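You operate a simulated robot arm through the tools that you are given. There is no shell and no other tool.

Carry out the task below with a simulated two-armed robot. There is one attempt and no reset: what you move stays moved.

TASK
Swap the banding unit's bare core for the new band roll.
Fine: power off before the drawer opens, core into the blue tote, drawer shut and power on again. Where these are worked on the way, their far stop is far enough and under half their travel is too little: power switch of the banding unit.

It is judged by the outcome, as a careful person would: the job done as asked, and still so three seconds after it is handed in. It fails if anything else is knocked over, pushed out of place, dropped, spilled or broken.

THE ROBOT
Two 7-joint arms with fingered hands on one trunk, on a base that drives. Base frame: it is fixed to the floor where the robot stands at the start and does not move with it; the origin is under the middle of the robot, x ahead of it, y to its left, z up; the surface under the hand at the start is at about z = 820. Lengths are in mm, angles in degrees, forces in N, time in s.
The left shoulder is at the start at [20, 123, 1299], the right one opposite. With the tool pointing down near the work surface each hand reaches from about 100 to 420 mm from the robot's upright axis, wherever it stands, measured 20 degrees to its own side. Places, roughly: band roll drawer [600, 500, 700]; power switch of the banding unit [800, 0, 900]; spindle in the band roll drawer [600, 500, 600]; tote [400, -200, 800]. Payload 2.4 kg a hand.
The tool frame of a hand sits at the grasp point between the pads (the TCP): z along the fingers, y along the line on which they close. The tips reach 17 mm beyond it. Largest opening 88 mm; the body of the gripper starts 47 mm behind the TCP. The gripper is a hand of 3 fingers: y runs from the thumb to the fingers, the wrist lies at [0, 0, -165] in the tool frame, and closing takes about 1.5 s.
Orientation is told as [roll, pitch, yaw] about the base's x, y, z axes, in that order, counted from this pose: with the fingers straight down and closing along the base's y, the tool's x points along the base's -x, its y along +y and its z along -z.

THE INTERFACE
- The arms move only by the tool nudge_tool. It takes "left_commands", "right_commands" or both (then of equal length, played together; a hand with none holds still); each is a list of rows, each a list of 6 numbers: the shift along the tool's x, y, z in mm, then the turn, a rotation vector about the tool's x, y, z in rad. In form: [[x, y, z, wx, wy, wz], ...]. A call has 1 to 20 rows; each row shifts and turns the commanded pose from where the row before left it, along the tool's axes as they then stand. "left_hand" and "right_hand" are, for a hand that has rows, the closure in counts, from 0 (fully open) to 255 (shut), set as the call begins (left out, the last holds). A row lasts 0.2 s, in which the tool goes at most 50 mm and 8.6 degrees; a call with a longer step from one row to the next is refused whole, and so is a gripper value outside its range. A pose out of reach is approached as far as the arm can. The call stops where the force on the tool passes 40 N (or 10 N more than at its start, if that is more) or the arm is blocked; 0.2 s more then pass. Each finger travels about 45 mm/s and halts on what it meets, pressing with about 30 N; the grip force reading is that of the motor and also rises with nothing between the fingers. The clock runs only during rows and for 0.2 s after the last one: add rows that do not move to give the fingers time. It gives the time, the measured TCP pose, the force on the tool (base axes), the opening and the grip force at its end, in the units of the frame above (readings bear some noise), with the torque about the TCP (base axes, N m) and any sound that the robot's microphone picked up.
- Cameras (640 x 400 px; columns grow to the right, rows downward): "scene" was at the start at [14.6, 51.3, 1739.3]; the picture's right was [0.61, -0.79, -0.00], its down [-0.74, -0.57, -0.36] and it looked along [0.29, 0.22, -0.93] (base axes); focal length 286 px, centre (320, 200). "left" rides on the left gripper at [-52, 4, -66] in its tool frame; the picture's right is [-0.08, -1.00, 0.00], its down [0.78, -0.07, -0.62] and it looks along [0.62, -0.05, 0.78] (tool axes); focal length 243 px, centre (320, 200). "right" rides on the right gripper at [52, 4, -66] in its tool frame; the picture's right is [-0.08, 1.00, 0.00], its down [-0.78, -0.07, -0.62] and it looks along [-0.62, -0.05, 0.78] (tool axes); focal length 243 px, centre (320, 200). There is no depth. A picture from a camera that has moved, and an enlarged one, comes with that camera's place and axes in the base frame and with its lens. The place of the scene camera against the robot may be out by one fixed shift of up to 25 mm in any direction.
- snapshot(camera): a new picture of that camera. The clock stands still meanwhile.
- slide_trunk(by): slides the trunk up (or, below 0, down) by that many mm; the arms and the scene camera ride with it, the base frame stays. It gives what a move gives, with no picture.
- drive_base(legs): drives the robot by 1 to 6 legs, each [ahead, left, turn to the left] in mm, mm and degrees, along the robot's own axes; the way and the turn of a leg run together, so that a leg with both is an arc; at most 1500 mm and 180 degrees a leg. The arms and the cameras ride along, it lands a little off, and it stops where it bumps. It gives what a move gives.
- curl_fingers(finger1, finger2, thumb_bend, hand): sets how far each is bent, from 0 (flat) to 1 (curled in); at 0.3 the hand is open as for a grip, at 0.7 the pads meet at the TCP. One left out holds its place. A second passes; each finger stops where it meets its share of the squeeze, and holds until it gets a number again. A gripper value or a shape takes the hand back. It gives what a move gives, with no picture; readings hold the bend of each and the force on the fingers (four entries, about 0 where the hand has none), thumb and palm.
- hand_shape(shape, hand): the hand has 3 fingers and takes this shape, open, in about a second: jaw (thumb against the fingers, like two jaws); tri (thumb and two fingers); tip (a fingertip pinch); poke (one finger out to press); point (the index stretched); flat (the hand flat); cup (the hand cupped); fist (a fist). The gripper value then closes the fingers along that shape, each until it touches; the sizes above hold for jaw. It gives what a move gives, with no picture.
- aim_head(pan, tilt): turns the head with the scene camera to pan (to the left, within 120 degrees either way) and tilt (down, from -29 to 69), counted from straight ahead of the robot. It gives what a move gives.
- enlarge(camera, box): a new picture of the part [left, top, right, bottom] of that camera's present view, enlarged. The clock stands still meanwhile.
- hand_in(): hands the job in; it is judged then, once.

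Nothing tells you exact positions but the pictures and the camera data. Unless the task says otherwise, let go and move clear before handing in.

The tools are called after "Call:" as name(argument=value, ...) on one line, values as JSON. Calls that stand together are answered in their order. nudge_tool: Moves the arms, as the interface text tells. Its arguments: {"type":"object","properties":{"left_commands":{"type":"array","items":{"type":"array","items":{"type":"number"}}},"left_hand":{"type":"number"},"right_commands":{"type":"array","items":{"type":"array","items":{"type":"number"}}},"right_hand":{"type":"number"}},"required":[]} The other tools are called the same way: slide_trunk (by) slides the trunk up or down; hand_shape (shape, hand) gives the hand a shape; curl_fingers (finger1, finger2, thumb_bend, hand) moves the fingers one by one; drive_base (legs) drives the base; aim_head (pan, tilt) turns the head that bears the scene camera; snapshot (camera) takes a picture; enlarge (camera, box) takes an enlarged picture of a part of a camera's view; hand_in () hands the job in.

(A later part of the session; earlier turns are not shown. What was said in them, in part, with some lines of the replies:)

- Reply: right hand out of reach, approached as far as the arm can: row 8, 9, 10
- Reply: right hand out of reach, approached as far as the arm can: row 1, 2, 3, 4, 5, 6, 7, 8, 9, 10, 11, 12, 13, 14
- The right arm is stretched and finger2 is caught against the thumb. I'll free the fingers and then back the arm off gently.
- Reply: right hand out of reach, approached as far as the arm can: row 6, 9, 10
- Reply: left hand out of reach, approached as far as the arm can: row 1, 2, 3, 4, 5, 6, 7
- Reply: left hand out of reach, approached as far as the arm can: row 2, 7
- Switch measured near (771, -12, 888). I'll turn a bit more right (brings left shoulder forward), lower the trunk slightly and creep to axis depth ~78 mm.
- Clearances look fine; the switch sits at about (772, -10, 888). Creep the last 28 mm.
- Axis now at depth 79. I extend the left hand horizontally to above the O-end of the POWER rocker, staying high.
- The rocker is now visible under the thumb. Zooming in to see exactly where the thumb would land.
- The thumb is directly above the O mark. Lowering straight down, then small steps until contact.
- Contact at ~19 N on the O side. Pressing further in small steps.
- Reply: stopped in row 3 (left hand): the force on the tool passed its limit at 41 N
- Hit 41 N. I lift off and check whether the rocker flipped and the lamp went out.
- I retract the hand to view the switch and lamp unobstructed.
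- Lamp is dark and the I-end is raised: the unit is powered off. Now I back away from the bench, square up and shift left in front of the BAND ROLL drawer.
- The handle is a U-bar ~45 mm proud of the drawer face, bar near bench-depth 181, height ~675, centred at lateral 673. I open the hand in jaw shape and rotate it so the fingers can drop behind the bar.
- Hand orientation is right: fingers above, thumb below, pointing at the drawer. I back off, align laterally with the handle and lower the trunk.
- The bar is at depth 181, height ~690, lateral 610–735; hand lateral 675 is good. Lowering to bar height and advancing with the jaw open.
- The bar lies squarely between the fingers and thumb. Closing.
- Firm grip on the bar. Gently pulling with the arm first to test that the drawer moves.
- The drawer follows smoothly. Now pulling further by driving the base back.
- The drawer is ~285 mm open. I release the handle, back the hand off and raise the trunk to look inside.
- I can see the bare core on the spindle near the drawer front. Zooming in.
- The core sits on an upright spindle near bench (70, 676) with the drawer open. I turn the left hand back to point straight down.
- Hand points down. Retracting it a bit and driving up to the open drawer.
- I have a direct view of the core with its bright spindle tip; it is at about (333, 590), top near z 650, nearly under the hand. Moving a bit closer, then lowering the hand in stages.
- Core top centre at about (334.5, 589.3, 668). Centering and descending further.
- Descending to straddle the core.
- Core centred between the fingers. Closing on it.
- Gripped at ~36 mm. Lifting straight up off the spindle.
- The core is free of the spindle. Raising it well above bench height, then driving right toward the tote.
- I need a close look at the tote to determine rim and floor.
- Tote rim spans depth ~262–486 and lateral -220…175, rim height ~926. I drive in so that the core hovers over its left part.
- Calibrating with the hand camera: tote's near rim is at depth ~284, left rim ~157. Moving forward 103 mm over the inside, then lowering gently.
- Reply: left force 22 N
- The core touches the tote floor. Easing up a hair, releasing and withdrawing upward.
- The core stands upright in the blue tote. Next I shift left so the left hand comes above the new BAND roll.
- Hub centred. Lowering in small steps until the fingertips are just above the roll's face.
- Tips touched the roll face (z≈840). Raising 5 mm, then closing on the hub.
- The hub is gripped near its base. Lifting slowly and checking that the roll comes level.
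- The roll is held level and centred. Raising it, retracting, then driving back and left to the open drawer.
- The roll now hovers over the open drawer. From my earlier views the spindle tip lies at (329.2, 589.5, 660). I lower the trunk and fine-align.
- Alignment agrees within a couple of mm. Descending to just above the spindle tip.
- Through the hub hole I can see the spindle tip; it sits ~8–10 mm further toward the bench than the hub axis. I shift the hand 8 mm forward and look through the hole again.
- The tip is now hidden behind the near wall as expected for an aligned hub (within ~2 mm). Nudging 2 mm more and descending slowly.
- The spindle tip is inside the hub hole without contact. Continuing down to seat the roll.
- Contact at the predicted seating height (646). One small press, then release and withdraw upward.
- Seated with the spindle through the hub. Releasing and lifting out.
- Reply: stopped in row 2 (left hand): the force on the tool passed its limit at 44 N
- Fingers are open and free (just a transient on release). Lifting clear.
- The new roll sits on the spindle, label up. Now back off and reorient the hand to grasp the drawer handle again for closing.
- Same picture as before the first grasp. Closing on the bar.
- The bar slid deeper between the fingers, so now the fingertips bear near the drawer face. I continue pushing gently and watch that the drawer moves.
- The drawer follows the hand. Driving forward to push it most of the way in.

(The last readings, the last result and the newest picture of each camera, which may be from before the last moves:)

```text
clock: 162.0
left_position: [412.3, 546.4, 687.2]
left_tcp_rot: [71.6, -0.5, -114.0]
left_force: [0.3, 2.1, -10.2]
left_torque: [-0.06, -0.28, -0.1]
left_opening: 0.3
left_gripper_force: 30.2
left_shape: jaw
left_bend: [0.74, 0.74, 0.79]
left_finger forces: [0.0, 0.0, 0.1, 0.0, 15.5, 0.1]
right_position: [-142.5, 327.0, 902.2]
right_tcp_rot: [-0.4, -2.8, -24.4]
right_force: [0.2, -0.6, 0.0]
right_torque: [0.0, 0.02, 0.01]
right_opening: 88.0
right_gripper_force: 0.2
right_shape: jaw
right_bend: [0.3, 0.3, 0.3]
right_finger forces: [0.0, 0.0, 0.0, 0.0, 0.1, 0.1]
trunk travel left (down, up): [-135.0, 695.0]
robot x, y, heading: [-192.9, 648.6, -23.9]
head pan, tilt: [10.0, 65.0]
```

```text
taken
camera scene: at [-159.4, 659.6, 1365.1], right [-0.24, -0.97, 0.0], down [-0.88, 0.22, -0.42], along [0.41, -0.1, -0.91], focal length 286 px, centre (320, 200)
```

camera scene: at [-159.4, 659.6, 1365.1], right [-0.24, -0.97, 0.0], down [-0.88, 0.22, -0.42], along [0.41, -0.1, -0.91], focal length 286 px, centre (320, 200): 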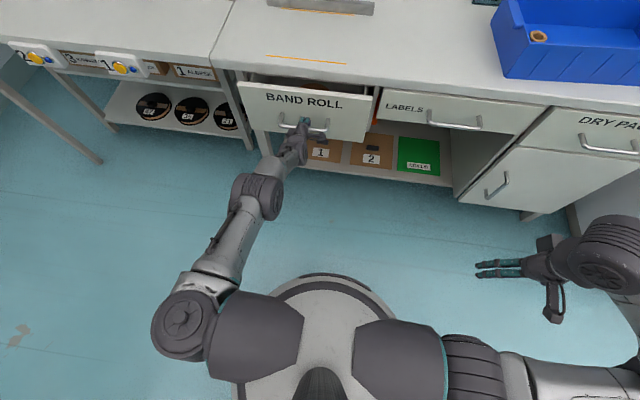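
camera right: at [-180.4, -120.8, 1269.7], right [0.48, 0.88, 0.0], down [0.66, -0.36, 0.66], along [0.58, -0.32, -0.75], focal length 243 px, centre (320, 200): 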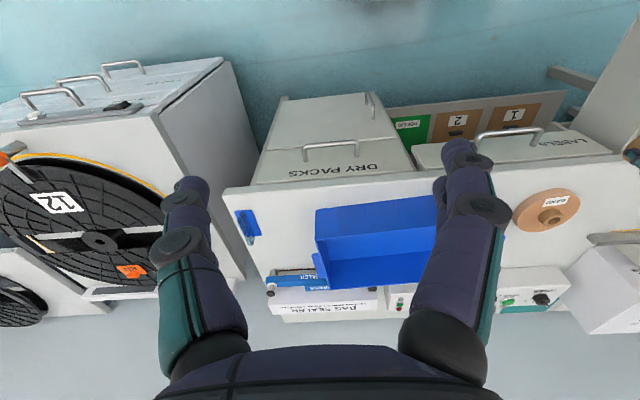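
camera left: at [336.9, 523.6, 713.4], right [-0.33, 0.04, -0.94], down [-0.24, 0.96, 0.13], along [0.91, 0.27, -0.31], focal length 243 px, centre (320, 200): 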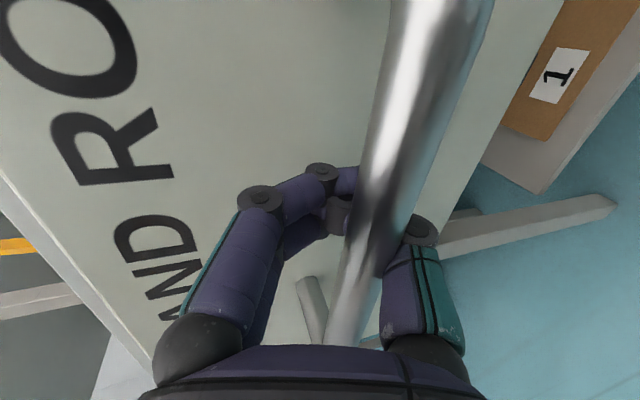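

Call:
drive_base(legs=[[32, 0, 0]])

Call:
drive_base(legs=[[8, 0, 0]])

Call:
snapshot(camera="scene")

Call:
snapshot(camera="left")

```text
clock: 162.8
left_position: [441.6, 532.2, 686.7]
left_tcp_rot: [71.4, -0.7, -114.0]
left_force: [0.3, 2.2, -8.9]
left_torque: [-0.07, -0.19, -0.07]
left_opening: 0.0
left_gripper_force: 29.9
left_shape: jaw
left_bend: [0.74, 0.74, 0.79]
left_finger forces: [0.0, 0.0, 0.1, 0.0, 13.6, 0.0]
right_position: [-113.6, 314.0, 902.0]
right_tcp_rot: [-0.4, -2.8, -24.3]
right_force: [-0.3, 0.0, 0.9]
right_torque: [0.01, 0.03, 0.04]
right_opening: 88.1
right_gripper_force: 0.1
right_shape: jaw
right_bend: [0.3, 0.3, 0.3]
right_finger forces: [0.1, 0.0, 0.1, 0.1, 0.0, 0.0]
trunk travel left (down, up): [-135.0, 695.0]
robot x, y, heading: [-165.1, 637.7, -23.8]
head pan, tilt: [10.0, 65.0]
```

```text
clock: 163.6
left_position: [449.9, 530.0, 687.7]
left_tcp_rot: [71.3, -0.7, -114.0]
left_force: [4.2, -0.6, -6.8]
left_torque: [-0.06, -0.17, -0.04]
left_opening: 0.0
left_gripper_force: 29.7
left_shape: jaw
left_bend: [0.74, 0.74, 0.79]
left_finger forces: [0.0, 0.0, 0.1, 0.0, 12.5, 0.0]
right_position: [-106.0, 310.4, 902.8]
right_tcp_rot: [-0.3, -2.9, -24.4]
right_force: [0.1, -0.1, 0.0]
right_torque: [0.01, -0.01, 0.02]
right_opening: 87.9
right_gripper_force: 0.1
right_shape: jaw
right_bend: [0.3, 0.3, 0.3]
right_finger forces: [0.0, 0.0, 0.1, 0.1, 0.1, 0.0]
trunk travel left (down, up): [-135.0, 695.0]
robot x, y, heading: [-154.8, 633.1, -23.8]
head pan, tilt: [10.0, 65.0]
```

```text
taken
camera scene: at [-122.5, 643.1, 1365.1], right [-0.24, -0.97, 0.0], down [-0.88, 0.22, -0.42], along [0.41, -0.1, -0.91], focal length 286 px, centre (320, 200)
```

scene: 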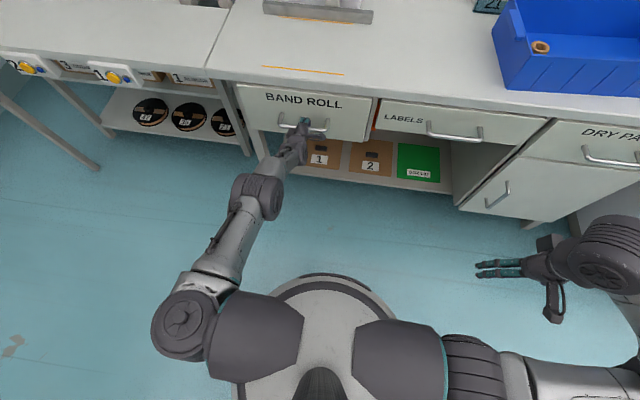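

```text
taken
camera left: at [373.5, 507.4, 712.6], right [-0.33, 0.04, -0.94], down [-0.24, 0.96, 0.13], along [0.91, 0.27, -0.31], focal length 243 px, centre (320, 200)
```

left: 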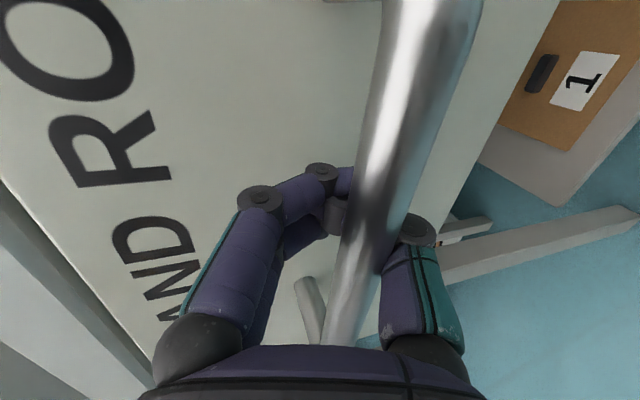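

Call:
drive_base(legs=[[6, 0, 0]])

Call:
nudge_tool(left_commands=[[0, 1, 2.8, 0, 0, 0], [0, 1, 2.8, 0, 0, 0]])

Call:
snapshot(camera="left")

```text
clock: 164.3
left_position: [453.7, 528.3, 686.2]
left_tcp_rot: [71.2, -0.6, -113.9]
left_force: [-7.4, 3.6, -8.1]
left_torque: [-0.09, -0.16, -0.01]
left_opening: 0.0
left_gripper_force: 29.9
left_shape: jaw
left_bend: [0.74, 0.74, 0.79]
left_finger forces: [0.1, 0.0, 0.0, 0.1, 11.6, 0.0]
right_position: [-101.7, 307.8, 902.4]
right_tcp_rot: [-0.3, -2.9, -24.5]
right_force: [-0.3, -1.2, -0.3]
right_torque: [0.04, -0.08, 0.02]
right_opening: 88.0
right_gripper_force: 0.1
right_shape: jaw
right_bend: [0.3, 0.3, 0.3]
right_finger forces: [0.0, 0.0, 0.0, 0.0, 0.0, 0.0]
trunk travel left (down, up): [-135.0, 695.0]
robot x, y, heading: [-150.9, 630.8, -23.9]
head pan, tilt: [10.0, 65.0]
```

```text
clock: 164.9
left_position: [457.3, 525.3, 684.9]
left_tcp_rot: [70.9, -0.6, -114.1]
left_force: [-22.1, 10.0, -11.7]
left_torque: [-0.08, -0.2, -0.03]
left_opening: 0.2
left_gripper_force: 30.0
left_shape: jaw
left_bend: [0.74, 0.74, 0.79]
left_finger forces: [0.0, 0.0, 0.0, 0.0, 21.6, 0.0]
right_position: [-101.1, 308.8, 902.8]
right_tcp_rot: [-0.3, -3.1, -24.5]
right_force: [0.1, 0.8, 0.0]
right_torque: [-0.03, 0.0, 0.0]
right_opening: 87.9
right_gripper_force: 0.2
right_shape: jaw
right_bend: [0.3, 0.3, 0.3]
right_finger forces: [0.1, 0.0, 0.0, 0.0, 0.0, 0.0]
trunk travel left (down, up): [-135.0, 695.0]
robot x, y, heading: [-148.7, 631.2, -23.5]
head pan, tilt: [10.0, 65.0]
```

```text
taken
camera left: at [381.7, 503.8, 710.7], right [-0.34, 0.05, -0.94], down [-0.24, 0.96, 0.13], along [0.91, 0.27, -0.31], focal length 243 px, centre (320, 200)
```

left: 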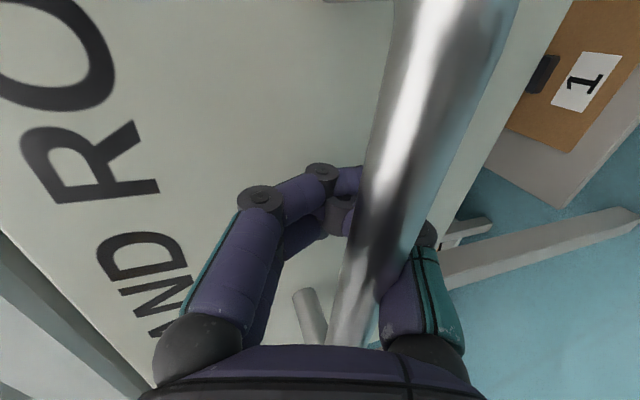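

Reaction of ~25 N: the drawer is against its stop. Opening the hand and backing straight out.

Call:
nudge_tool(left_commands=[[0, 0, 0, 0, 0, 0], [0, 0, 0, 0, 0, 0], [0, 0, 0, 0, 0, 0], [0, 0, 0, 0, 0, 0], [0, 0, 0, 0, 0, 0], [0, 0, 0, 0, 0, 0]], left_hand=0)

Call:
snapshot(camera="left")

```text
clock: 165.3
left_position: [454.5, 527.4, 679.8]
left_tcp_rot: [70.2, -0.8, -114.0]
left_force: [-33.6, 14.3, -8.0]
left_torque: [0.07, 0.27, 0.05]
left_opening: 44.2
left_gripper_force: 0.1
left_shape: jaw
left_bend: [0.71, 0.71, 0.3]
left_finger forces: [19.0, 18.1, 0.0, 0.0, 0.0, 0.1]
right_position: [-103.5, 308.4, 903.7]
right_tcp_rot: [-0.4, -3.2, -24.3]
right_force: [-0.3, 0.2, 1.0]
right_torque: [-0.01, 0.04, 0.01]
right_opening: 87.7
right_gripper_force: 0.1
right_shape: jaw
right_bend: [0.3, 0.3, 0.3]
right_finger forces: [0.0, 0.0, 0.0, 0.0, 0.1, 0.0]
trunk travel left (down, up): [-135.0, 695.0]
robot x, y, heading: [-150.5, 632.1, -23.6]
head pan, tilt: [10.0, 65.0]
stopped in row 2 (left hand): the force on the tool passed its limit at 44 N (the readings are from after the stop); the commanded pose is now the measured one
```

```text
taken
camera left: at [379.0, 504.9, 707.3], right [-0.35, 0.05, -0.94], down [-0.23, 0.96, 0.14], along [0.91, 0.27, -0.32], focal length 243 px, centre (320, 200)
```

left: 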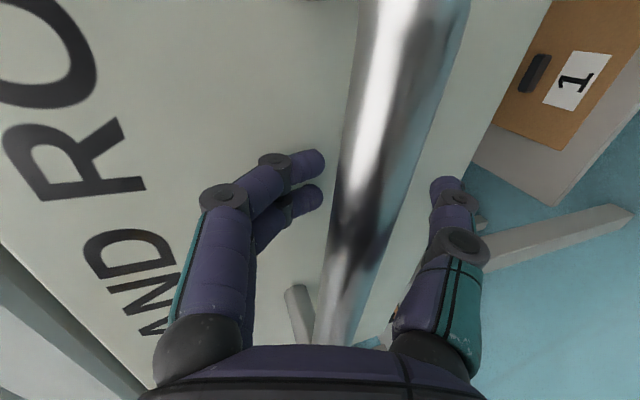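

Call:
nudge_tool(left_commands=[[0, -1.6, -4.7, 0, 0, 0], [0, -1.6, -4.7, 0, 0, 0], [0, -1.6, -4.7, 0, 0, 0], [0, 0, 0, 0, 0, 0], [0, 0, 0, 0, 0, 0], [0, 0, 0, 0, 0, 0]], left_hand=0)

Call:
snapshot(camera="left")

```text
clock: 166.7
left_position: [444.3, 529.8, 685.6]
left_tcp_rot: [70.8, -0.6, -114.2]
left_force: [-19.6, 9.1, -8.8]
left_torque: [-0.04, -0.06, 0.07]
left_opening: 46.6
left_gripper_force: 0.1
left_shape: jaw
left_bend: [0.55, 0.56, 0.3]
left_finger forces: [10.7, 10.9, 0.1, 0.0, 0.0, 0.0]
right_position: [-101.4, 308.9, 903.3]
right_tcp_rot: [-0.4, -3.0, -24.4]
right_force: [0.1, -0.2, -0.3]
right_torque: [0.02, -0.02, 0.03]
right_opening: 87.9
right_gripper_force: 0.0
right_shape: jaw
right_bend: [0.3, 0.3, 0.3]
right_finger forces: [0.0, 0.0, 0.1, 0.0, 0.1, 0.1]
trunk travel left (down, up): [-135.0, 695.0]
robot x, y, heading: [-150.3, 631.0, -23.7]
head pan, tilt: [10.0, 65.0]
```

```text
taken
camera left: at [368.2, 509.3, 711.4], right [-0.34, 0.05, -0.94], down [-0.24, 0.96, 0.13], along [0.91, 0.27, -0.31], focal length 243 px, centre (320, 200)
```

left: 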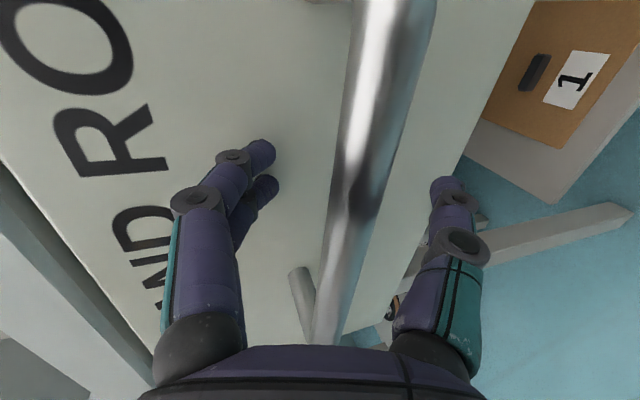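

Fingers are opening as I back away; continuing straight back.

Call:
nudge_tool(left_commands=[[0, -3.2, -9.5, 0, 0, 0], [0, -3.2, -9.5, 0, 0, 0], [0, -3.2, -9.5, 0, 0, 0], [0, -6.3, -19, 0, 0, 0], [0, -6.3, -19, 0, 0, 0], [0, -6.3, -19, 0, 0, 0], [0, -6.3, -19, 0, 0, 0]])

Call:
snapshot(camera="left")

Call:
aim_head(pan=10, tilt=50)

Call:
snapshot(camera="scene")

```text
clock: 168.3
left_position: [342.6, 575.7, 685.7]
left_tcp_rot: [70.9, -0.7, -114.1]
left_force: [0.1, 0.3, 0.1]
left_torque: [0.0, 0.01, -0.01]
left_opening: 88.1
left_gripper_force: 0.0
left_shape: jaw
left_bend: [0.3, 0.3, 0.3]
left_finger forces: [0.0, 0.1, 0.0, 0.1, 0.0, 0.0]
right_position: [-101.4, 307.4, 902.0]
right_tcp_rot: [-0.4, -3.0, -24.4]
right_force: [0.0, 0.2, -0.5]
right_torque: [-0.03, -0.03, -0.02]
right_opening: 87.9
right_gripper_force: 0.1
right_shape: jaw
right_bend: [0.3, 0.3, 0.3]
right_finger forces: [0.1, 0.0, 0.0, 0.0, 0.1, 0.0]
trunk travel left (down, up): [-135.0, 695.0]
robot x, y, heading: [-153.4, 633.6, -23.8]
head pan, tilt: [10.0, 65.0]
```

```text
taken
camera left: at [267.1, 553.4, 712.2], right [-0.34, 0.05, -0.94], down [-0.24, 0.96, 0.13], along [0.91, 0.27, -0.31], focal length 243 px, centre (320, 200)
```

left: 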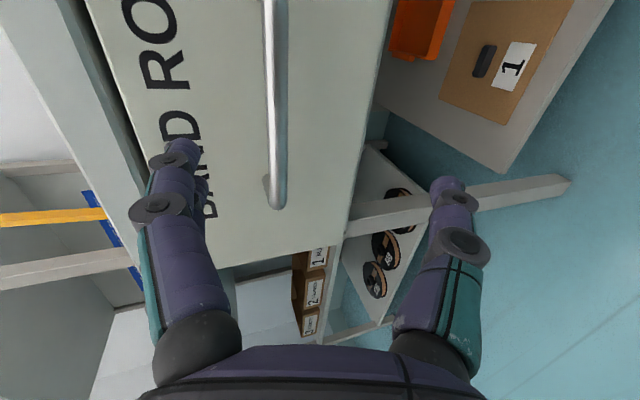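

```text
clock: 169.1
left_position: [342.9, 575.3, 686.1]
left_tcp_rot: [70.8, -0.6, -114.1]
left_force: [0.2, -0.4, 0.1]
left_torque: [0.03, 0.03, -0.02]
left_opening: 88.0
left_gripper_force: 0.1
left_shape: jaw
left_bend: [0.3, 0.3, 0.3]
left_finger forces: [0.0, 0.0, 0.2, 0.0, 0.1, 0.0]
right_position: [-101.0, 307.6, 902.6]
right_tcp_rot: [-0.4, -3.0, -24.4]
right_force: [-0.1, -0.7, 0.1]
right_torque: [0.04, 0.03, -0.03]
right_opening: 88.0
right_gripper_force: 0.0
right_shape: jaw
right_bend: [0.3, 0.3, 0.3]
right_finger forces: [0.0, 0.0, 0.0, 0.1, 0.0, 0.0]
trunk travel left (down, up): [-135.0, 695.0]
robot x, y, heading: [-149.9, 629.5, -23.8]
head pan, tilt: [10.0, 50.0]
```

```text
taken
camera scene: at [-102.6, 637.1, 1383.2], right [-0.24, -0.97, 0.0], down [-0.74, 0.18, -0.64], along [0.62, -0.15, -0.77], focal length 286 px, centre (320, 200)
```

scene: 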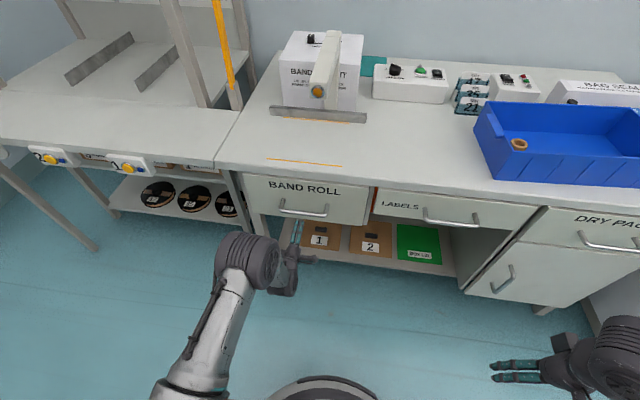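

Call:
enlarge(camera="scene", box=[225, 160, 425, 270])

Call:
enlarge(camera="left", box=[60, 0, 300, 160])

```text
3.20 times, centred on (325, 215) of scene
camera zoom: at [-102.6, 637.1, 1383.2], right [-0.24, -0.97, 0.0], down [-0.74, 0.18, -0.64], along [0.62, -0.15, -0.77], focal length 916 px, centre (304, 152)
```

zoom: 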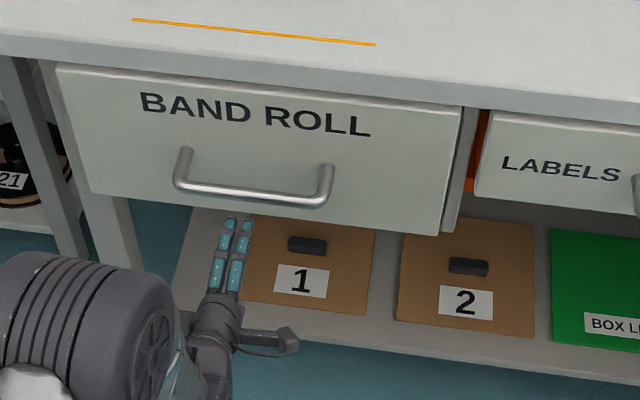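

```text
2.50 times, centred on (180, 80) of left
camera zoom: at [267.6, 553.2, 712.2], right [-0.34, 0.05, -0.94], down [-0.24, 0.96, 0.13], along [0.91, 0.27, -0.31], focal length 606 px, centre (670, 500)
```

zoom: 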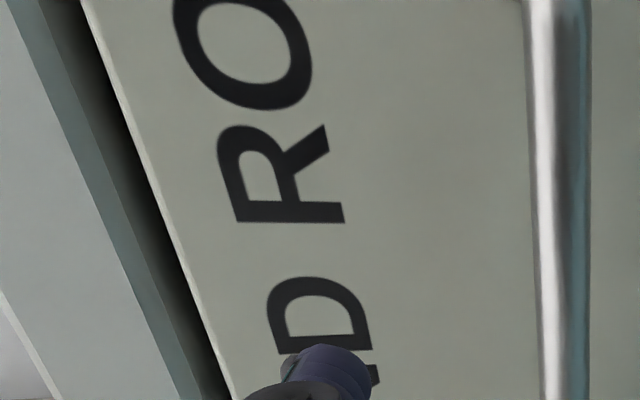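

The drawer is shut (pushed with ~30 N against its stop, face flush). Now I prepare the left hand for pressing again: raise the trunk, poke shape, earlier orientation.

Call:
slide_trunk(by=300)

Call:
hand_shape(hand="left", shape="poke")

Call:
nudge_tool(left_commands=[[0, 0, 0, 0, 0, -0.143], [0, 0, 0, 0, 0, -0.143], [0, 0, 0, 0, 0, -0.143], [0, 0, 0, 0, 0, -0.143], [0, 0, 0, 0, 0, -0.143], [0, 0, 0, 0, 0, -0.143], [0, 0, 0, 0, 0, -0.143], [0, 0, 0, 0, 0, -0.143], [0, 0, 0, 0, 0, -0.143], [0, 0, 0, 0.036, 0.125, 0], [0, 0, 0, 0.036, 0.125, 0]])

Call:
snapshot(camera="left")

```text
clock: 172.1
left_position: [343.6, 575.4, 985.7]
left_tcp_rot: [70.9, -0.6, -114.1]
left_force: [-0.1, 0.3, 0.8]
left_torque: [-0.01, 0.01, 0.0]
left_opening: 88.2
left_gripper_force: 0.1
left_shape: jaw
left_bend: [0.3, 0.3, 0.3]
left_finger forces: [0.1, 0.1, 0.0, 0.0, 0.0, 0.1]
right_position: [-100.6, 307.6, 1203.4]
right_tcp_rot: [-0.5, -2.9, -24.4]
right_force: [0.1, -0.4, -0.4]
right_torque: [0.0, 0.02, -0.02]
right_opening: 88.1
right_gripper_force: 0.0
right_shape: jaw
right_bend: [0.3, 0.3, 0.3]
right_finger forces: [0.1, 0.0, 0.0, 0.0, 0.0, 0.1]
trunk travel left (down, up): [-435.0, 395.0]
robot x, y, heading: [-147.3, 635.5, -23.9]
head pan, tilt: [10.0, 50.0]
```

```text
clock: 173.0
left_position: [342.8, 575.3, 985.5]
left_tcp_rot: [70.9, -0.6, -114.1]
left_force: [0.0, 0.5, 0.3]
left_torque: [0.01, 0.0, -0.04]
left_opening: 0.0
left_gripper_force: 0.1
left_shape: poke
left_bend: [1.0, 1.0, 0.45]
left_finger forces: [0.0, 0.1, 0.1, 0.0, 0.0, 0.0]
right_position: [-101.4, 306.7, 1203.0]
right_tcp_rot: [-0.4, -3.0, -24.5]
right_force: [0.4, -0.6, -0.1]
right_torque: [0.01, 0.01, -0.01]
right_opening: 88.0
right_gripper_force: 0.1
right_shape: jaw
right_bend: [0.3, 0.3, 0.3]
right_finger forces: [0.0, 0.0, 0.1, 0.0, 0.0, 0.0]
trunk travel left (down, up): [-435.0, 395.0]
robot x, y, heading: [-153.6, 628.3, -23.7]
head pan, tilt: [10.0, 50.0]
```

```text
clock: 175.4
left_position: [342.4, 574.9, 985.6]
left_tcp_rot: [21.5, -52.9, -50.6]
left_force: [0.3, -0.3, 0.3]
left_torque: [-0.02, -0.01, -0.01]
left_opening: 0.0
left_gripper_force: 0.1
left_shape: poke
left_bend: [1.0, 1.0, 0.45]
left_finger forces: [0.0, 0.0, 0.0, 0.0, 0.0, 0.0]
right_position: [-101.2, 308.1, 1203.1]
right_tcp_rot: [-0.4, -3.1, -24.4]
right_force: [-0.3, -0.3, -0.1]
right_torque: [-0.01, 0.02, -0.01]
right_opening: 88.0
right_gripper_force: 0.2
right_shape: jaw
right_bend: [0.3, 0.3, 0.3]
right_finger forces: [0.0, 0.0, 0.1, 0.0, 0.0, 0.0]
trunk travel left (down, up): [-435.0, 395.0]
robot x, y, heading: [-151.6, 631.1, -23.6]
head pan, tilt: [10.0, 50.0]
```

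```text
taken
camera left: at [316.3, 577.6, 1065.0], right [-0.5, -0.85, -0.15], down [-0.8, 0.52, -0.29], along [0.33, -0.02, -0.95], focal length 243 px, centre (320, 200)
```

left: 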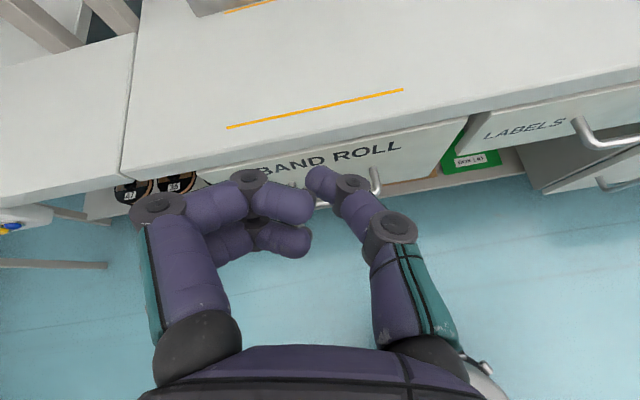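

Call:
nudge_tool(left_commands=[[-19.1, 5.6, -24.2, 0, 0, 0], [-19.1, 5.6, -24.2, 0, 0, 0], [-19.1, 5.6, -24.2, 0, 0, 0], [-19.1, 5.6, -24.2, 0, 0, 0], [-19.1, 5.6, -24.2, 0, 0, 0]])

Call:
slide_trunk(by=-170)

Call:
drive_base(legs=[[184, -232, 0], [0, 0, -20.7]])

Call:
snapshot(camera="scene")

```text
clock: 176.6
left_position: [302.1, 593.0, 1135.5]
left_tcp_rot: [21.7, -52.8, -50.9]
left_force: [0.9, 0.6, -0.3]
left_torque: [0.0, 0.01, -0.01]
left_opening: 0.1
left_gripper_force: 0.0
left_shape: poke
left_bend: [1.0, 1.0, 0.45]
left_finger forces: [0.0, 0.0, 0.0, 0.1, 0.1, 0.1]
right_position: [-101.9, 308.1, 1202.0]
right_tcp_rot: [-0.5, -2.9, -24.4]
right_force: [0.0, 0.6, -0.7]
right_torque: [0.0, -0.01, 0.04]
right_opening: 87.9
right_gripper_force: 0.1
right_shape: jaw
right_bend: [0.3, 0.3, 0.3]
right_finger forces: [0.0, 0.0, 0.0, 0.1, 0.0, 0.1]
trunk travel left (down, up): [-435.0, 395.0]
robot x, y, heading: [-149.9, 631.2, -23.6]
head pan, tilt: [10.0, 50.0]
```

```text
clock: 178.5
left_position: [303.7, 594.4, 967.1]
left_tcp_rot: [21.5, -53.0, -50.9]
left_force: [-1.1, -0.1, 0.2]
left_torque: [-0.02, 0.01, 0.02]
left_opening: 0.1
left_gripper_force: 0.0
left_shape: poke
left_bend: [1.0, 1.0, 0.45]
left_finger forces: [0.1, 0.1, 0.1, 0.0, 0.0, 0.0]
right_position: [-101.0, 307.1, 1032.4]
right_tcp_rot: [-0.4, -2.9, -24.5]
right_force: [-0.1, -0.5, 0.2]
right_torque: [-0.01, -0.02, 0.02]
right_opening: 87.7
right_gripper_force: 0.1
right_shape: jaw
right_bend: [0.3, 0.3, 0.3]
right_finger forces: [0.0, 0.0, 0.0, 0.0, 0.1, 0.1]
trunk travel left (down, up): [-265.0, 565.0]
robot x, y, heading: [-150.4, 628.3, -23.4]
head pan, tilt: [10.0, 50.0]
```

```text
clock: 181.7
left_position: [337.3, 144.7, 965.9]
left_tcp_rot: [21.7, -52.9, -71.3]
left_force: [0.5, -0.4, 0.3]
left_torque: [0.03, -0.01, 0.01]
left_opening: 0.0
left_gripper_force: 0.0
left_shape: poke
left_bend: [1.0, 1.0, 0.45]
left_finger forces: [0.0, 0.0, 0.0, 0.1, 0.0, 0.1]
right_position: [-141.6, 19.4, 1032.6]
right_tcp_rot: [-0.4, -3.0, -44.9]
right_force: [0.2, -0.5, -0.3]
right_torque: [0.02, 0.01, 0.01]
right_opening: 88.0
right_gripper_force: 0.1
right_shape: jaw
right_bend: [0.3, 0.3, 0.3]
right_finger forces: [0.0, 0.0, 0.0, 0.0, 0.0, 0.1]
trunk travel left (down, up): [-265.0, 565.0]
robot x, y, heading: [-70.7, 335.4, -44.2]
head pan, tilt: [10.0, 50.0]
```

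```text
taken
camera scene: at [-33.7, 325.9, 1513.3], right [-0.56, -0.83, 0.0], down [-0.63, 0.43, -0.64], along [0.53, -0.36, -0.77], focal length 286 px, centre (320, 200)
```

scene: 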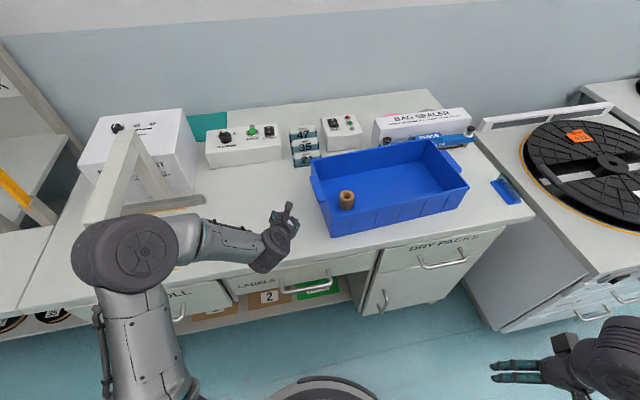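

All clear; the elbow is high (~1200), above the arch. Driving in toward the switch, in steps.

Call:
drive_base(legs=[[180, 78, 0]])

Call:
snapshot(camera="scene")

Call:
snapshot(camera="left")

```text
clock: 183.2
left_position: [520.8, 78.4, 964.4]
left_tcp_rot: [21.6, -53.1, -71.3]
left_force: [-0.7, 0.0, -0.3]
left_torque: [0.02, -0.04, -0.01]
left_opening: 0.0
left_gripper_force: 0.1
left_shape: poke
left_bend: [1.0, 1.0, 0.45]
left_finger forces: [0.0, 0.0, 0.1, 0.0, 0.0, 0.0]
right_position: [40.8, -47.8, 1032.8]
right_tcp_rot: [-0.4, -3.0, -44.9]
right_force: [0.3, -1.2, 0.3]
right_torque: [-0.02, 0.0, 0.01]
right_opening: 88.2
right_gripper_force: 0.0
right_shape: jaw
right_bend: [0.3, 0.3, 0.3]
right_finger forces: [0.0, 0.1, 0.1, 0.1, 0.0, 0.0]
trunk travel left (down, up): [-265.0, 565.0]
robot x, y, heading: [108.7, 273.1, -44.1]
head pan, tilt: [10.0, 50.0]
```

```text
taken
camera scene: at [149.9, 258.5, 1513.2], right [-0.56, -0.83, 0.0], down [-0.63, 0.43, -0.64], along [0.53, -0.36, -0.77], focal length 286 px, centre (320, 200)
```

scene: 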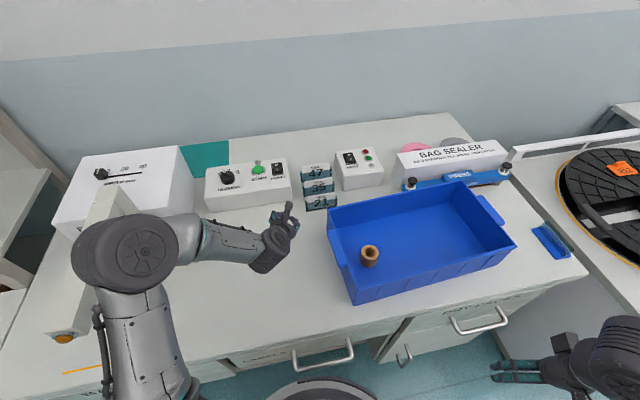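

```text
taken
camera left: at [496.9, 90.0, 1045.2], right [-0.77, -0.62, -0.15], down [-0.57, 0.77, -0.29], along [0.3, -0.14, -0.94], focal length 243 px, centre (320, 200)
```

left: 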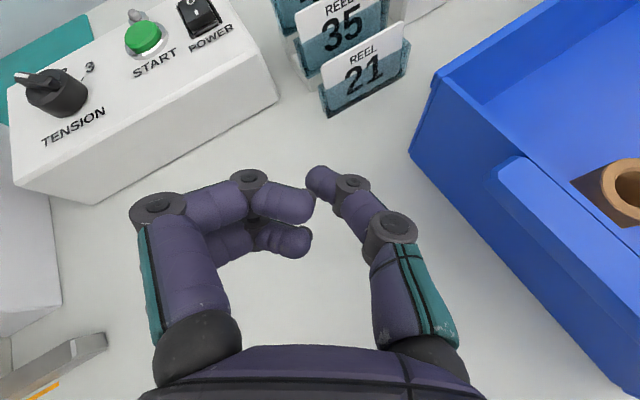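

Call:
drive_base(legs=[[71, 24, 0]])

Call:
slide_trunk(by=-20)

Call:
snapshot(camera="left")

```text
clock: 184.3
left_position: [590.3, 44.9, 965.2]
left_tcp_rot: [21.6, -52.9, -71.3]
left_force: [0.0, 0.7, 0.1]
left_torque: [-0.02, 0.0, -0.02]
left_opening: 0.0
left_gripper_force: 0.0
left_shape: poke
left_bend: [1.0, 1.0, 0.45]
left_finger forces: [0.0, 0.1, 0.1, 0.1, 0.0, 0.1]
right_position: [111.0, -81.1, 1032.7]
right_tcp_rot: [-0.4, -2.9, -44.9]
right_force: [0.5, -0.5, -0.9]
right_torque: [0.02, -0.05, 0.03]
right_opening: 88.1
right_gripper_force: 0.1
right_shape: jaw
right_bend: [0.3, 0.3, 0.3]
right_finger forces: [0.0, 0.0, 0.1, 0.0, 0.0, 0.1]
trunk travel left (down, up): [-265.0, 565.0]
robot x, y, heading: [180.1, 234.8, -44.2]
head pan, tilt: [10.0, 50.0]
```

```text
clock: 185.0
left_position: [589.1, 44.3, 945.7]
left_tcp_rot: [21.7, -53.0, -71.3]
left_force: [-0.2, -0.1, 0.0]
left_torque: [0.03, -0.03, -0.02]
left_opening: 0.0
left_gripper_force: 0.1
left_shape: poke
left_bend: [1.0, 1.0, 0.45]
left_finger forces: [0.0, 0.0, 0.0, 0.0, 0.0, 0.1]
right_position: [110.3, -80.8, 1012.6]
right_tcp_rot: [-0.3, -3.1, -44.9]
right_force: [-0.7, -0.8, -0.2]
right_torque: [-0.01, 0.04, -0.03]
right_opening: 88.1
right_gripper_force: 0.1
right_shape: jaw
right_bend: [0.3, 0.3, 0.3]
right_finger forces: [0.0, 0.0, 0.1, 0.1, 0.1, 0.1]
trunk travel left (down, up): [-245.0, 585.0]
robot x, y, heading: [183.6, 234.8, -44.0]
head pan, tilt: [10.0, 50.0]
```

```text
taken
camera left: at [565.4, 57.3, 1025.4], right [-0.77, -0.62, -0.15], down [-0.57, 0.77, -0.29], along [0.3, -0.14, -0.94], focal length 243 px, centre (320, 200)
```

left: 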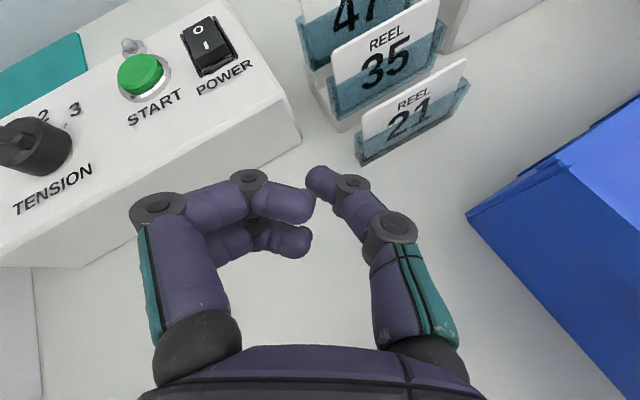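

Lamp is dark, switch at I-end raised. Extending the hand above the near (I) end of the rocker.

Call:
nudge_tool(left_commands=[[-10.9, 24, 27, 0, 0, 0], [-10.9, 24, 27, 0, 0, 0], [-10.9, 24, 27, 0, 0, 0], [-10.9, 24, 27, 0, 0, 0]])

Call:
enlarge(camera="left", box=[220, 100, 460, 300])

Call:
enlarge(camera="scene", box=[190, 130, 310, 220])

```text
clock: 186.0
left_position: [737.0, 12.7, 939.6]
left_tcp_rot: [21.8, -52.9, -71.4]
left_force: [0.2, -0.1, -0.6]
left_torque: [0.01, -0.01, 0.0]
left_opening: 0.1
left_gripper_force: 0.1
left_shape: poke
left_bend: [1.0, 1.0, 0.45]
left_finger forces: [0.1, 0.0, 0.0, 0.0, 0.0, 0.1]
right_position: [110.3, -80.6, 1013.5]
right_tcp_rot: [-0.2, -2.9, -44.9]
right_force: [-0.2, 0.3, 0.7]
right_torque: [0.0, -0.03, 0.01]
right_opening: 88.0
right_gripper_force: 0.1
right_shape: jaw
right_bend: [0.3, 0.3, 0.3]
right_finger forces: [0.0, 0.0, 0.0, 0.0, 0.0, 0.0]
trunk travel left (down, up): [-245.0, 585.0]
robot x, y, heading: [175.0, 237.2, -44.3]
head pan, tilt: [10.0, 50.0]
```

```text
2.00 times, centred on (340, 200) of left
camera zoom: at [713.4, 24.1, 1019.7], right [-0.77, -0.62, -0.15], down [-0.57, 0.77, -0.29], along [0.3, -0.13, -0.94], focal length 485 px, centre (280, 200)
```

zoom: 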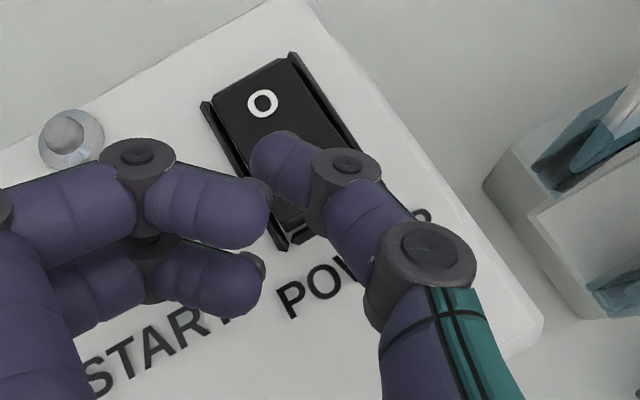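

```text
4.44 times, centred on (250, 175) of scene
camera zoom: at [218.2, 225.4, 1493.2], right [-0.56, -0.83, 0.0], down [-0.63, 0.43, -0.64], along [0.53, -0.36, -0.77], focal length 1272 px, centre (631, 311)
```

zoom: 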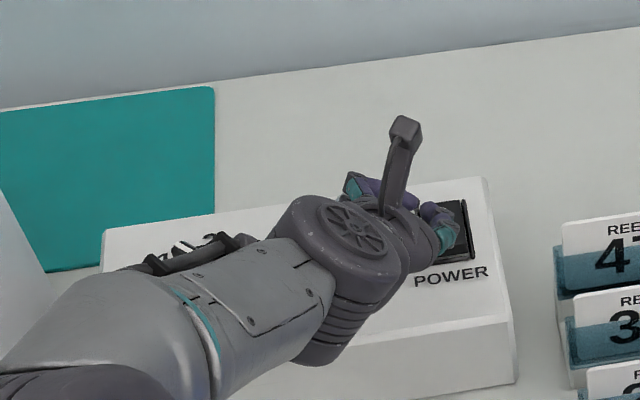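

The thumb will land about 5 mm inside the near end. Pressing down in steps.

Call:
nudge_tool(left_commands=[[8, -2.2, 5.6, 0, 0, 0], [8, -2.2, 5.6, 0, 0, 0], [4.8, -1.3, 3.4, 0, 0, 0], [3.2, -0.9, 2.2, 0, 0, 0], [2.4, -0.7, 1.7, 0, 0, 0]])

Call:
enlarge(camera="left", box=[220, 100, 460, 300])

```text
clock: 187.2
left_position: [738.0, 11.7, 908.8]
left_tcp_rot: [21.8, -53.0, -71.5]
left_force: [-1.2, -1.4, 6.5]
left_torque: [-0.06, -0.08, -0.03]
left_opening: 0.0
left_gripper_force: 0.0
left_shape: poke
left_bend: [1.0, 1.0, 0.45]
left_finger forces: [0.1, 0.0, 0.0, 0.1, 6.6, 0.0]
right_position: [110.0, -81.1, 1012.6]
right_tcp_rot: [-0.3, -3.0, -44.8]
right_force: [0.6, 0.4, 0.2]
right_torque: [-0.02, 0.0, -0.01]
right_opening: 88.2
right_gripper_force: 0.1
right_shape: jaw
right_bend: [0.3, 0.3, 0.3]
right_finger forces: [0.0, 0.1, 0.1, 0.1, 0.1, 0.0]
trunk travel left (down, up): [-245.0, 585.0]
robot x, y, heading: [178.8, 235.9, -44.1]
head pan, tilt: [10.0, 50.0]
```

```text
2.00 times, centred on (340, 200) of left
camera zoom: at [712.1, 24.8, 988.8], right [-0.77, -0.62, -0.15], down [-0.57, 0.77, -0.29], along [0.3, -0.14, -0.94], focal length 485 px, centre (280, 200)
```

zoom: 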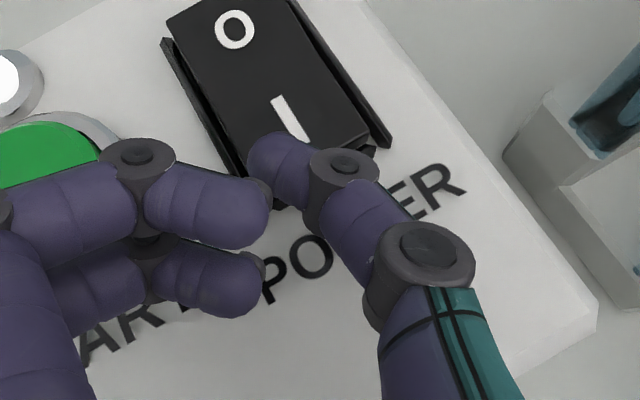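

The lamp already looks lit white. Pressing to the full stop.

Call:
nudge_tool(left_commands=[[1.6, -0.5, 1.1, 0, 0, 0], [1.6, -0.5, 1.1, 0, 0, 0], [1.6, -0.5, 1.1, 0, 0, 0], [1.6, -0.5, 1.1, 0, 0, 0], [1.6, -0.5, 1.1, 0, 0, 0]])

Call:
nudge_tool(left_commands=[[-16, 4.5, -11.2, 0, 0, 0], [-16, 4.5, -11.2, 0, 0, 0], [7.6, -24.1, -28.3, 0, 0, 0], [7.6, -24.1, -28.3, 0, 0, 0], [7.6, -24.1, -28.3, 0, 0, 0], [7.6, -24.1, -28.3, 0, 0, 0]])

Call:
snapshot(camera="left")

Call:
enlarge(camera="scene", box=[190, 130, 310, 220])

```text
clock: 188.4
left_position: [736.1, 10.4, 907.0]
left_tcp_rot: [22.5, -53.8, -72.2]
left_force: [-1.4, -0.6, 17.8]
left_torque: [-0.11, -0.22, -0.03]
left_opening: 0.0
left_gripper_force: 0.2
left_shape: poke
left_bend: [1.0, 1.0, 0.47]
left_finger forces: [0.0, 0.1, 0.0, 0.1, 18.0, 0.0]
right_position: [108.5, -79.4, 1013.6]
right_tcp_rot: [-0.3, -3.1, -44.9]
right_force: [-0.5, -0.1, -0.3]
right_torque: [-0.03, 0.02, -0.01]
right_opening: 88.0
right_gripper_force: 0.0
right_shape: jaw
right_bend: [0.3, 0.3, 0.3]
right_finger forces: [0.0, 0.1, 0.1, 0.0, 0.1, 0.0]
trunk travel left (down, up): [-245.0, 585.0]
robot x, y, heading: [178.9, 238.4, -44.3]
head pan, tilt: [10.0, 50.0]
stopped in row 5 (left hand): the force on the tool passed its limit at 41 N (the readings are from after the stop); the commanded pose is now the measured one
```

```text
clock: 189.8
left_position: [589.5, 39.5, 961.6]
left_tcp_rot: [22.1, -53.4, -71.7]
left_force: [0.1, -0.4, -0.7]
left_torque: [0.03, 0.0, 0.01]
left_opening: 0.0
left_gripper_force: 0.0
left_shape: poke
left_bend: [1.0, 1.0, 0.45]
left_finger forces: [0.1, 0.0, 0.0, 0.0, 0.0, 0.0]
right_position: [109.7, -81.8, 1011.6]
right_tcp_rot: [-0.4, -2.9, -44.9]
right_force: [-0.1, 0.0, 1.1]
right_torque: [-0.01, 0.0, 0.01]
right_opening: 88.1
right_gripper_force: 0.1
right_shape: jaw
right_bend: [0.3, 0.3, 0.3]
right_finger forces: [0.1, 0.0, 0.0, 0.0, 0.0, 0.0]
trunk travel left (down, up): [-245.0, 585.0]
robot x, y, heading: [174.6, 241.9, -44.2]
head pan, tilt: [10.0, 50.0]
```

```text
taken
camera left: at [563.9, 51.8, 1040.9], right [-0.77, -0.62, -0.16], down [-0.56, 0.77, -0.3], along [0.31, -0.14, -0.94], focal length 243 px, centre (320, 200)
```

left: 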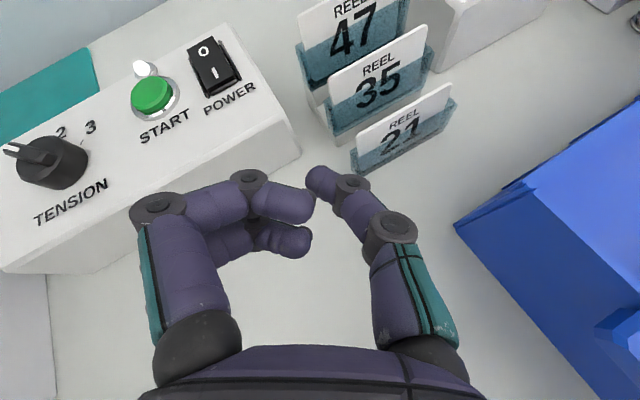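

```text
4.44 times, centred on (250, 175) of scene
camera zoom: at [217.6, 225.6, 1493.3], right [-0.56, -0.83, 0.0], down [-0.63, 0.43, -0.64], along [0.53, -0.36, -0.77], focal length 1272 px, centre (631, 311)
```

zoom: 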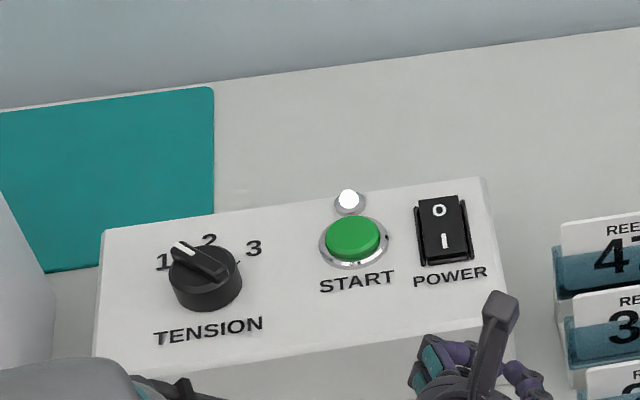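

Lamp is lit: power is on. Backing away from the bench and doing a final survey.

Call:
drive_base(legs=[[-420, -163, 0], [0, 0, 21]])

Call:
slide_trunk(by=200)

Call:
aim_head(pan=10, tilt=45)

Call:
snapshot(camera="scene")

Call:
snapshot(camera="left")

```text
clock: 193.6
left_position: [227.2, 373.6, 961.6]
left_tcp_rot: [22.0, -53.4, -50.6]
left_force: [0.3, -0.5, -0.2]
left_torque: [-0.01, 0.01, 0.01]
left_opening: 0.0
left_gripper_force: 0.1
left_shape: poke
left_bend: [1.0, 1.0, 0.45]
left_finger forces: [0.1, 0.1, 0.0, 0.0, 0.0, 0.0]
right_position: [-177.5, 89.6, 1012.8]
right_tcp_rot: [-0.4, -3.1, -23.8]
right_force: [-0.1, 0.1, 0.3]
right_torque: [0.01, -0.01, 0.0]
right_opening: 88.2
right_gripper_force: 0.1
right_shape: jaw
right_bend: [0.3, 0.3, 0.3]
right_finger forces: [0.0, 0.0, 0.0, 0.0, 0.1, 0.0]
trunk travel left (down, up): [-245.0, 585.0]
robot x, y, heading: [-226.9, 411.8, -23.2]
head pan, tilt: [10.0, 50.0]
```

```text
clock: 195.8
left_position: [227.0, 372.5, 1160.2]
left_tcp_rot: [22.0, -53.4, -50.5]
left_force: [0.3, -0.2, -0.3]
left_torque: [0.01, 0.03, 0.0]
left_opening: 0.0
left_gripper_force: 0.1
left_shape: poke
left_bend: [1.0, 1.0, 0.45]
left_finger forces: [0.1, 0.0, 0.0, 0.0, 0.1, 0.0]
right_position: [-175.8, 89.3, 1211.9]
right_tcp_rot: [-0.3, -3.0, -23.8]
right_force: [-0.5, -0.3, -0.2]
right_torque: [0.02, -0.04, -0.02]
right_opening: 88.0
right_gripper_force: 0.0
right_shape: jaw
right_bend: [0.3, 0.3, 0.3]
right_finger forces: [0.1, 0.0, 0.0, 0.1, 0.0, 0.0]
trunk travel left (down, up): [-445.0, 385.0]
robot x, y, heading: [-228.0, 414.6, -23.1]
head pan, tilt: [10.0, 50.0]
```

```text
clock: 196.4
left_position: [227.2, 373.4, 1160.6]
left_tcp_rot: [22.0, -53.5, -50.6]
left_force: [0.0, -0.7, 0.3]
left_torque: [-0.02, -0.02, -0.02]
left_opening: 0.0
left_gripper_force: 0.0
left_shape: poke
left_bend: [1.0, 1.0, 0.45]
left_finger forces: [0.0, 0.0, 0.1, 0.0, 0.1, 0.0]
right_position: [-176.7, 88.8, 1212.0]
right_tcp_rot: [-0.3, -3.0, -23.8]
right_force: [-0.4, 0.2, 0.4]
right_torque: [-0.01, -0.01, 0.0]
right_opening: 87.8
right_gripper_force: 0.1
right_shape: jaw
right_bend: [0.3, 0.3, 0.3]
right_finger forces: [0.0, 0.1, 0.0, 0.0, 0.0, 0.0]
trunk travel left (down, up): [-445.0, 385.0]
robot x, y, heading: [-227.3, 411.7, -23.2]
head pan, tilt: [10.0, 45.0]
```

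```text
taken
camera scene: at [-176.9, 417.4, 1700.1], right [-0.23, -0.97, 0.0], down [-0.69, 0.16, -0.71], along [0.69, -0.16, -0.71], focal length 286 px, centre (320, 200)
```

scene: 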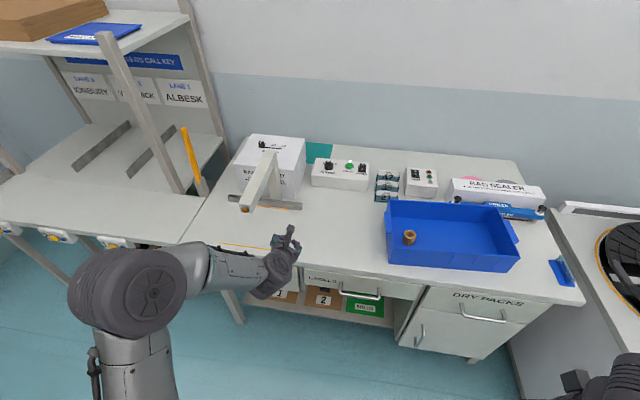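

```text
taken
camera left: at [199.8, 375.6, 1240.6], right [-0.49, -0.86, -0.15], down [-0.8, 0.51, -0.3], along [0.34, -0.02, -0.94], focal length 243 px, centre (320, 200)
```

left: 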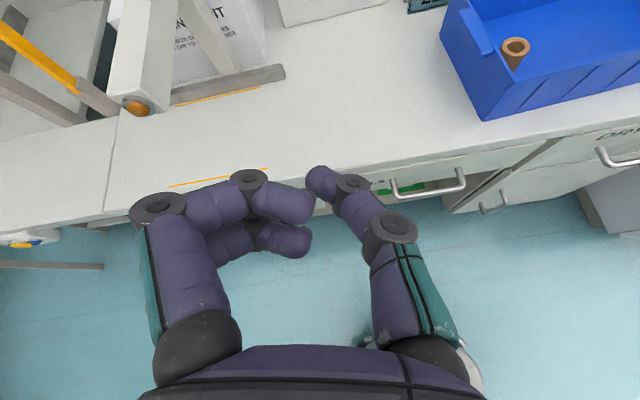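

I want one unobstructed look at the BAND ROLL drawer, from the same spot as my first survey.

Call:
drive_base(legs=[[-230, -320, 0]])

Call:
aim_head(pan=20, tilt=35)

Call:
snapshot(camera="scene")

Call:
enlarge(camera="scene", box=[210, 200, 410, 320])

Call:
snapshot(camera="left")

```text
clock: 198.9
left_position: [-113.1, 166.7, 1162.4]
left_tcp_rot: [22.1, -53.4, -50.7]
left_force: [-0.3, -0.2, 0.0]
left_torque: [0.03, 0.02, 0.01]
left_opening: 0.2
left_gripper_force: 0.1
left_shape: poke
left_bend: [1.0, 1.0, 0.45]
left_finger forces: [0.0, 0.0, 0.0, 0.0, 0.0, 0.0]
right_position: [-516.6, -117.8, 1211.9]
right_tcp_rot: [-0.3, -3.0, -23.8]
right_force: [0.7, -0.2, 0.1]
right_torque: [0.01, -0.01, 0.03]
right_opening: 87.9
right_gripper_force: 0.1
right_shape: jaw
right_bend: [0.3, 0.3, 0.3]
right_finger forces: [0.0, 0.0, 0.1, 0.0, 0.0, 0.0]
trunk travel left (down, up): [-445.0, 385.0]
robot x, y, heading: [-566.9, 206.4, -23.3]
head pan, tilt: [10.0, 45.0]
```

```text
clock: 199.6
left_position: [-112.4, 165.0, 1160.9]
left_tcp_rot: [22.0, -53.3, -50.7]
left_force: [-0.4, -0.2, -0.2]
left_torque: [0.02, -0.02, 0.01]
left_opening: 0.1
left_gripper_force: 0.0
left_shape: poke
left_bend: [1.0, 1.0, 0.45]
left_finger forces: [0.1, 0.0, 0.0, 0.1, 0.1, 0.0]
right_position: [-516.9, -117.8, 1213.2]
right_tcp_rot: [-0.3, -3.1, -23.8]
right_force: [-0.6, -0.1, 0.5]
right_torque: [-0.02, 0.02, 0.02]
right_opening: 88.0
right_gripper_force: 0.0
right_shape: jaw
right_bend: [0.3, 0.3, 0.3]
right_finger forces: [0.0, 0.0, 0.1, 0.0, 0.0, 0.1]
trunk travel left (down, up): [-445.0, 385.0]
robot x, y, heading: [-569.3, 203.1, -23.1]
head pan, tilt: [20.0, 35.0]
```

```text
taken
camera scene: at [-507.4, 224.2, 1714.9], right [-0.06, -1.0, 0.0], down [-0.57, 0.03, -0.82], along [0.82, -0.05, -0.57], focal length 286 px, centre (320, 200)
```

scene: 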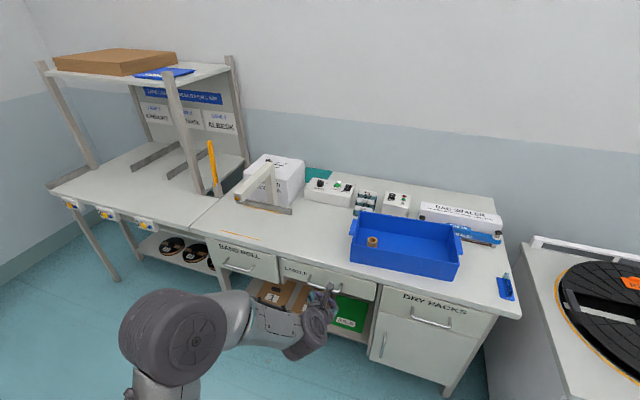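

```text
3.20 times, centred on (310, 260) of scene
camera zoom: at [-507.4, 224.2, 1714.9], right [-0.06, -1.0, 0.0], down [-0.57, 0.03, -0.82], along [0.82, -0.05, -0.57], focal length 916 px, centre (352, 8)
```

zoom: 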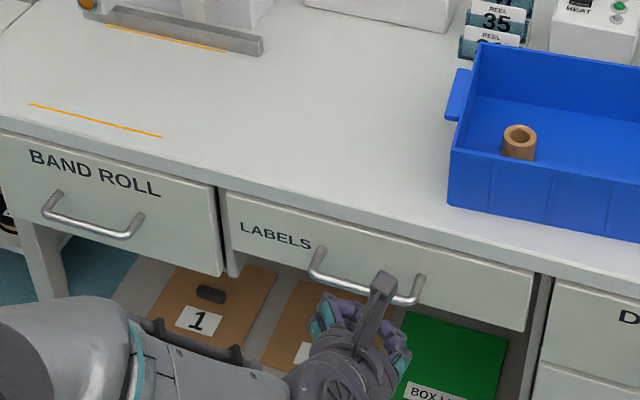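

```text
taken
camera left: at [-139.4, 168.9, 1240.6], right [-0.49, -0.86, -0.15], down [-0.8, 0.51, -0.3], along [0.34, -0.02, -0.94], focal length 243 px, centre (320, 200)
```

left: 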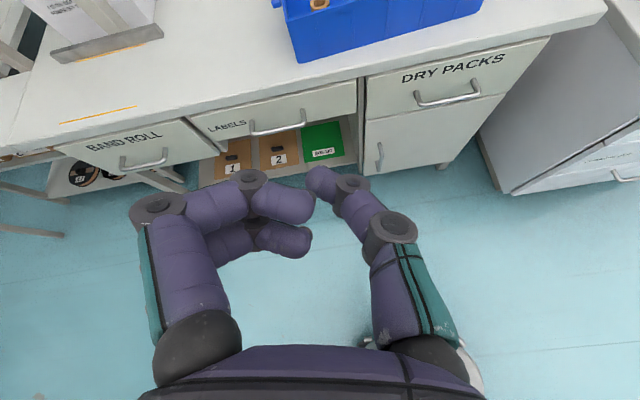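

The bare core is out and the new BAND roll is on the spindle. The power lamp was dark before I opened the drawer. The core stands upright in the blue tote, the drawer is shut and flush, and the lamp is lit again. Nothing else looks disturbed, and the robot is clear, so I'm handing in.

Call:
hand_in()

```text
The job is handed in.
```

The banding unit now has the new band roll on its spindle, and the job is handed in.

- **Power off first:** I pressed the POWER rocker to O and its lamp went dark before I opened the drawer.
- **Core:** the bare core is standing upright in the blue tote.
- **New roll:** it sits on the drawer spindle with the BAND label facing up. I pressed it down until it met the seat.
- **Drawer:** I pushed it in until it met its stop, and its front looks flush with the LABELS drawer next to it.
- **Power on:** I pressed the rocker to I as far as it goes, and the lamp is lit again.

Nothing else on the bench looked moved or knocked over in the last pictures. Both hands were empty and clear of the bench when I handed in.
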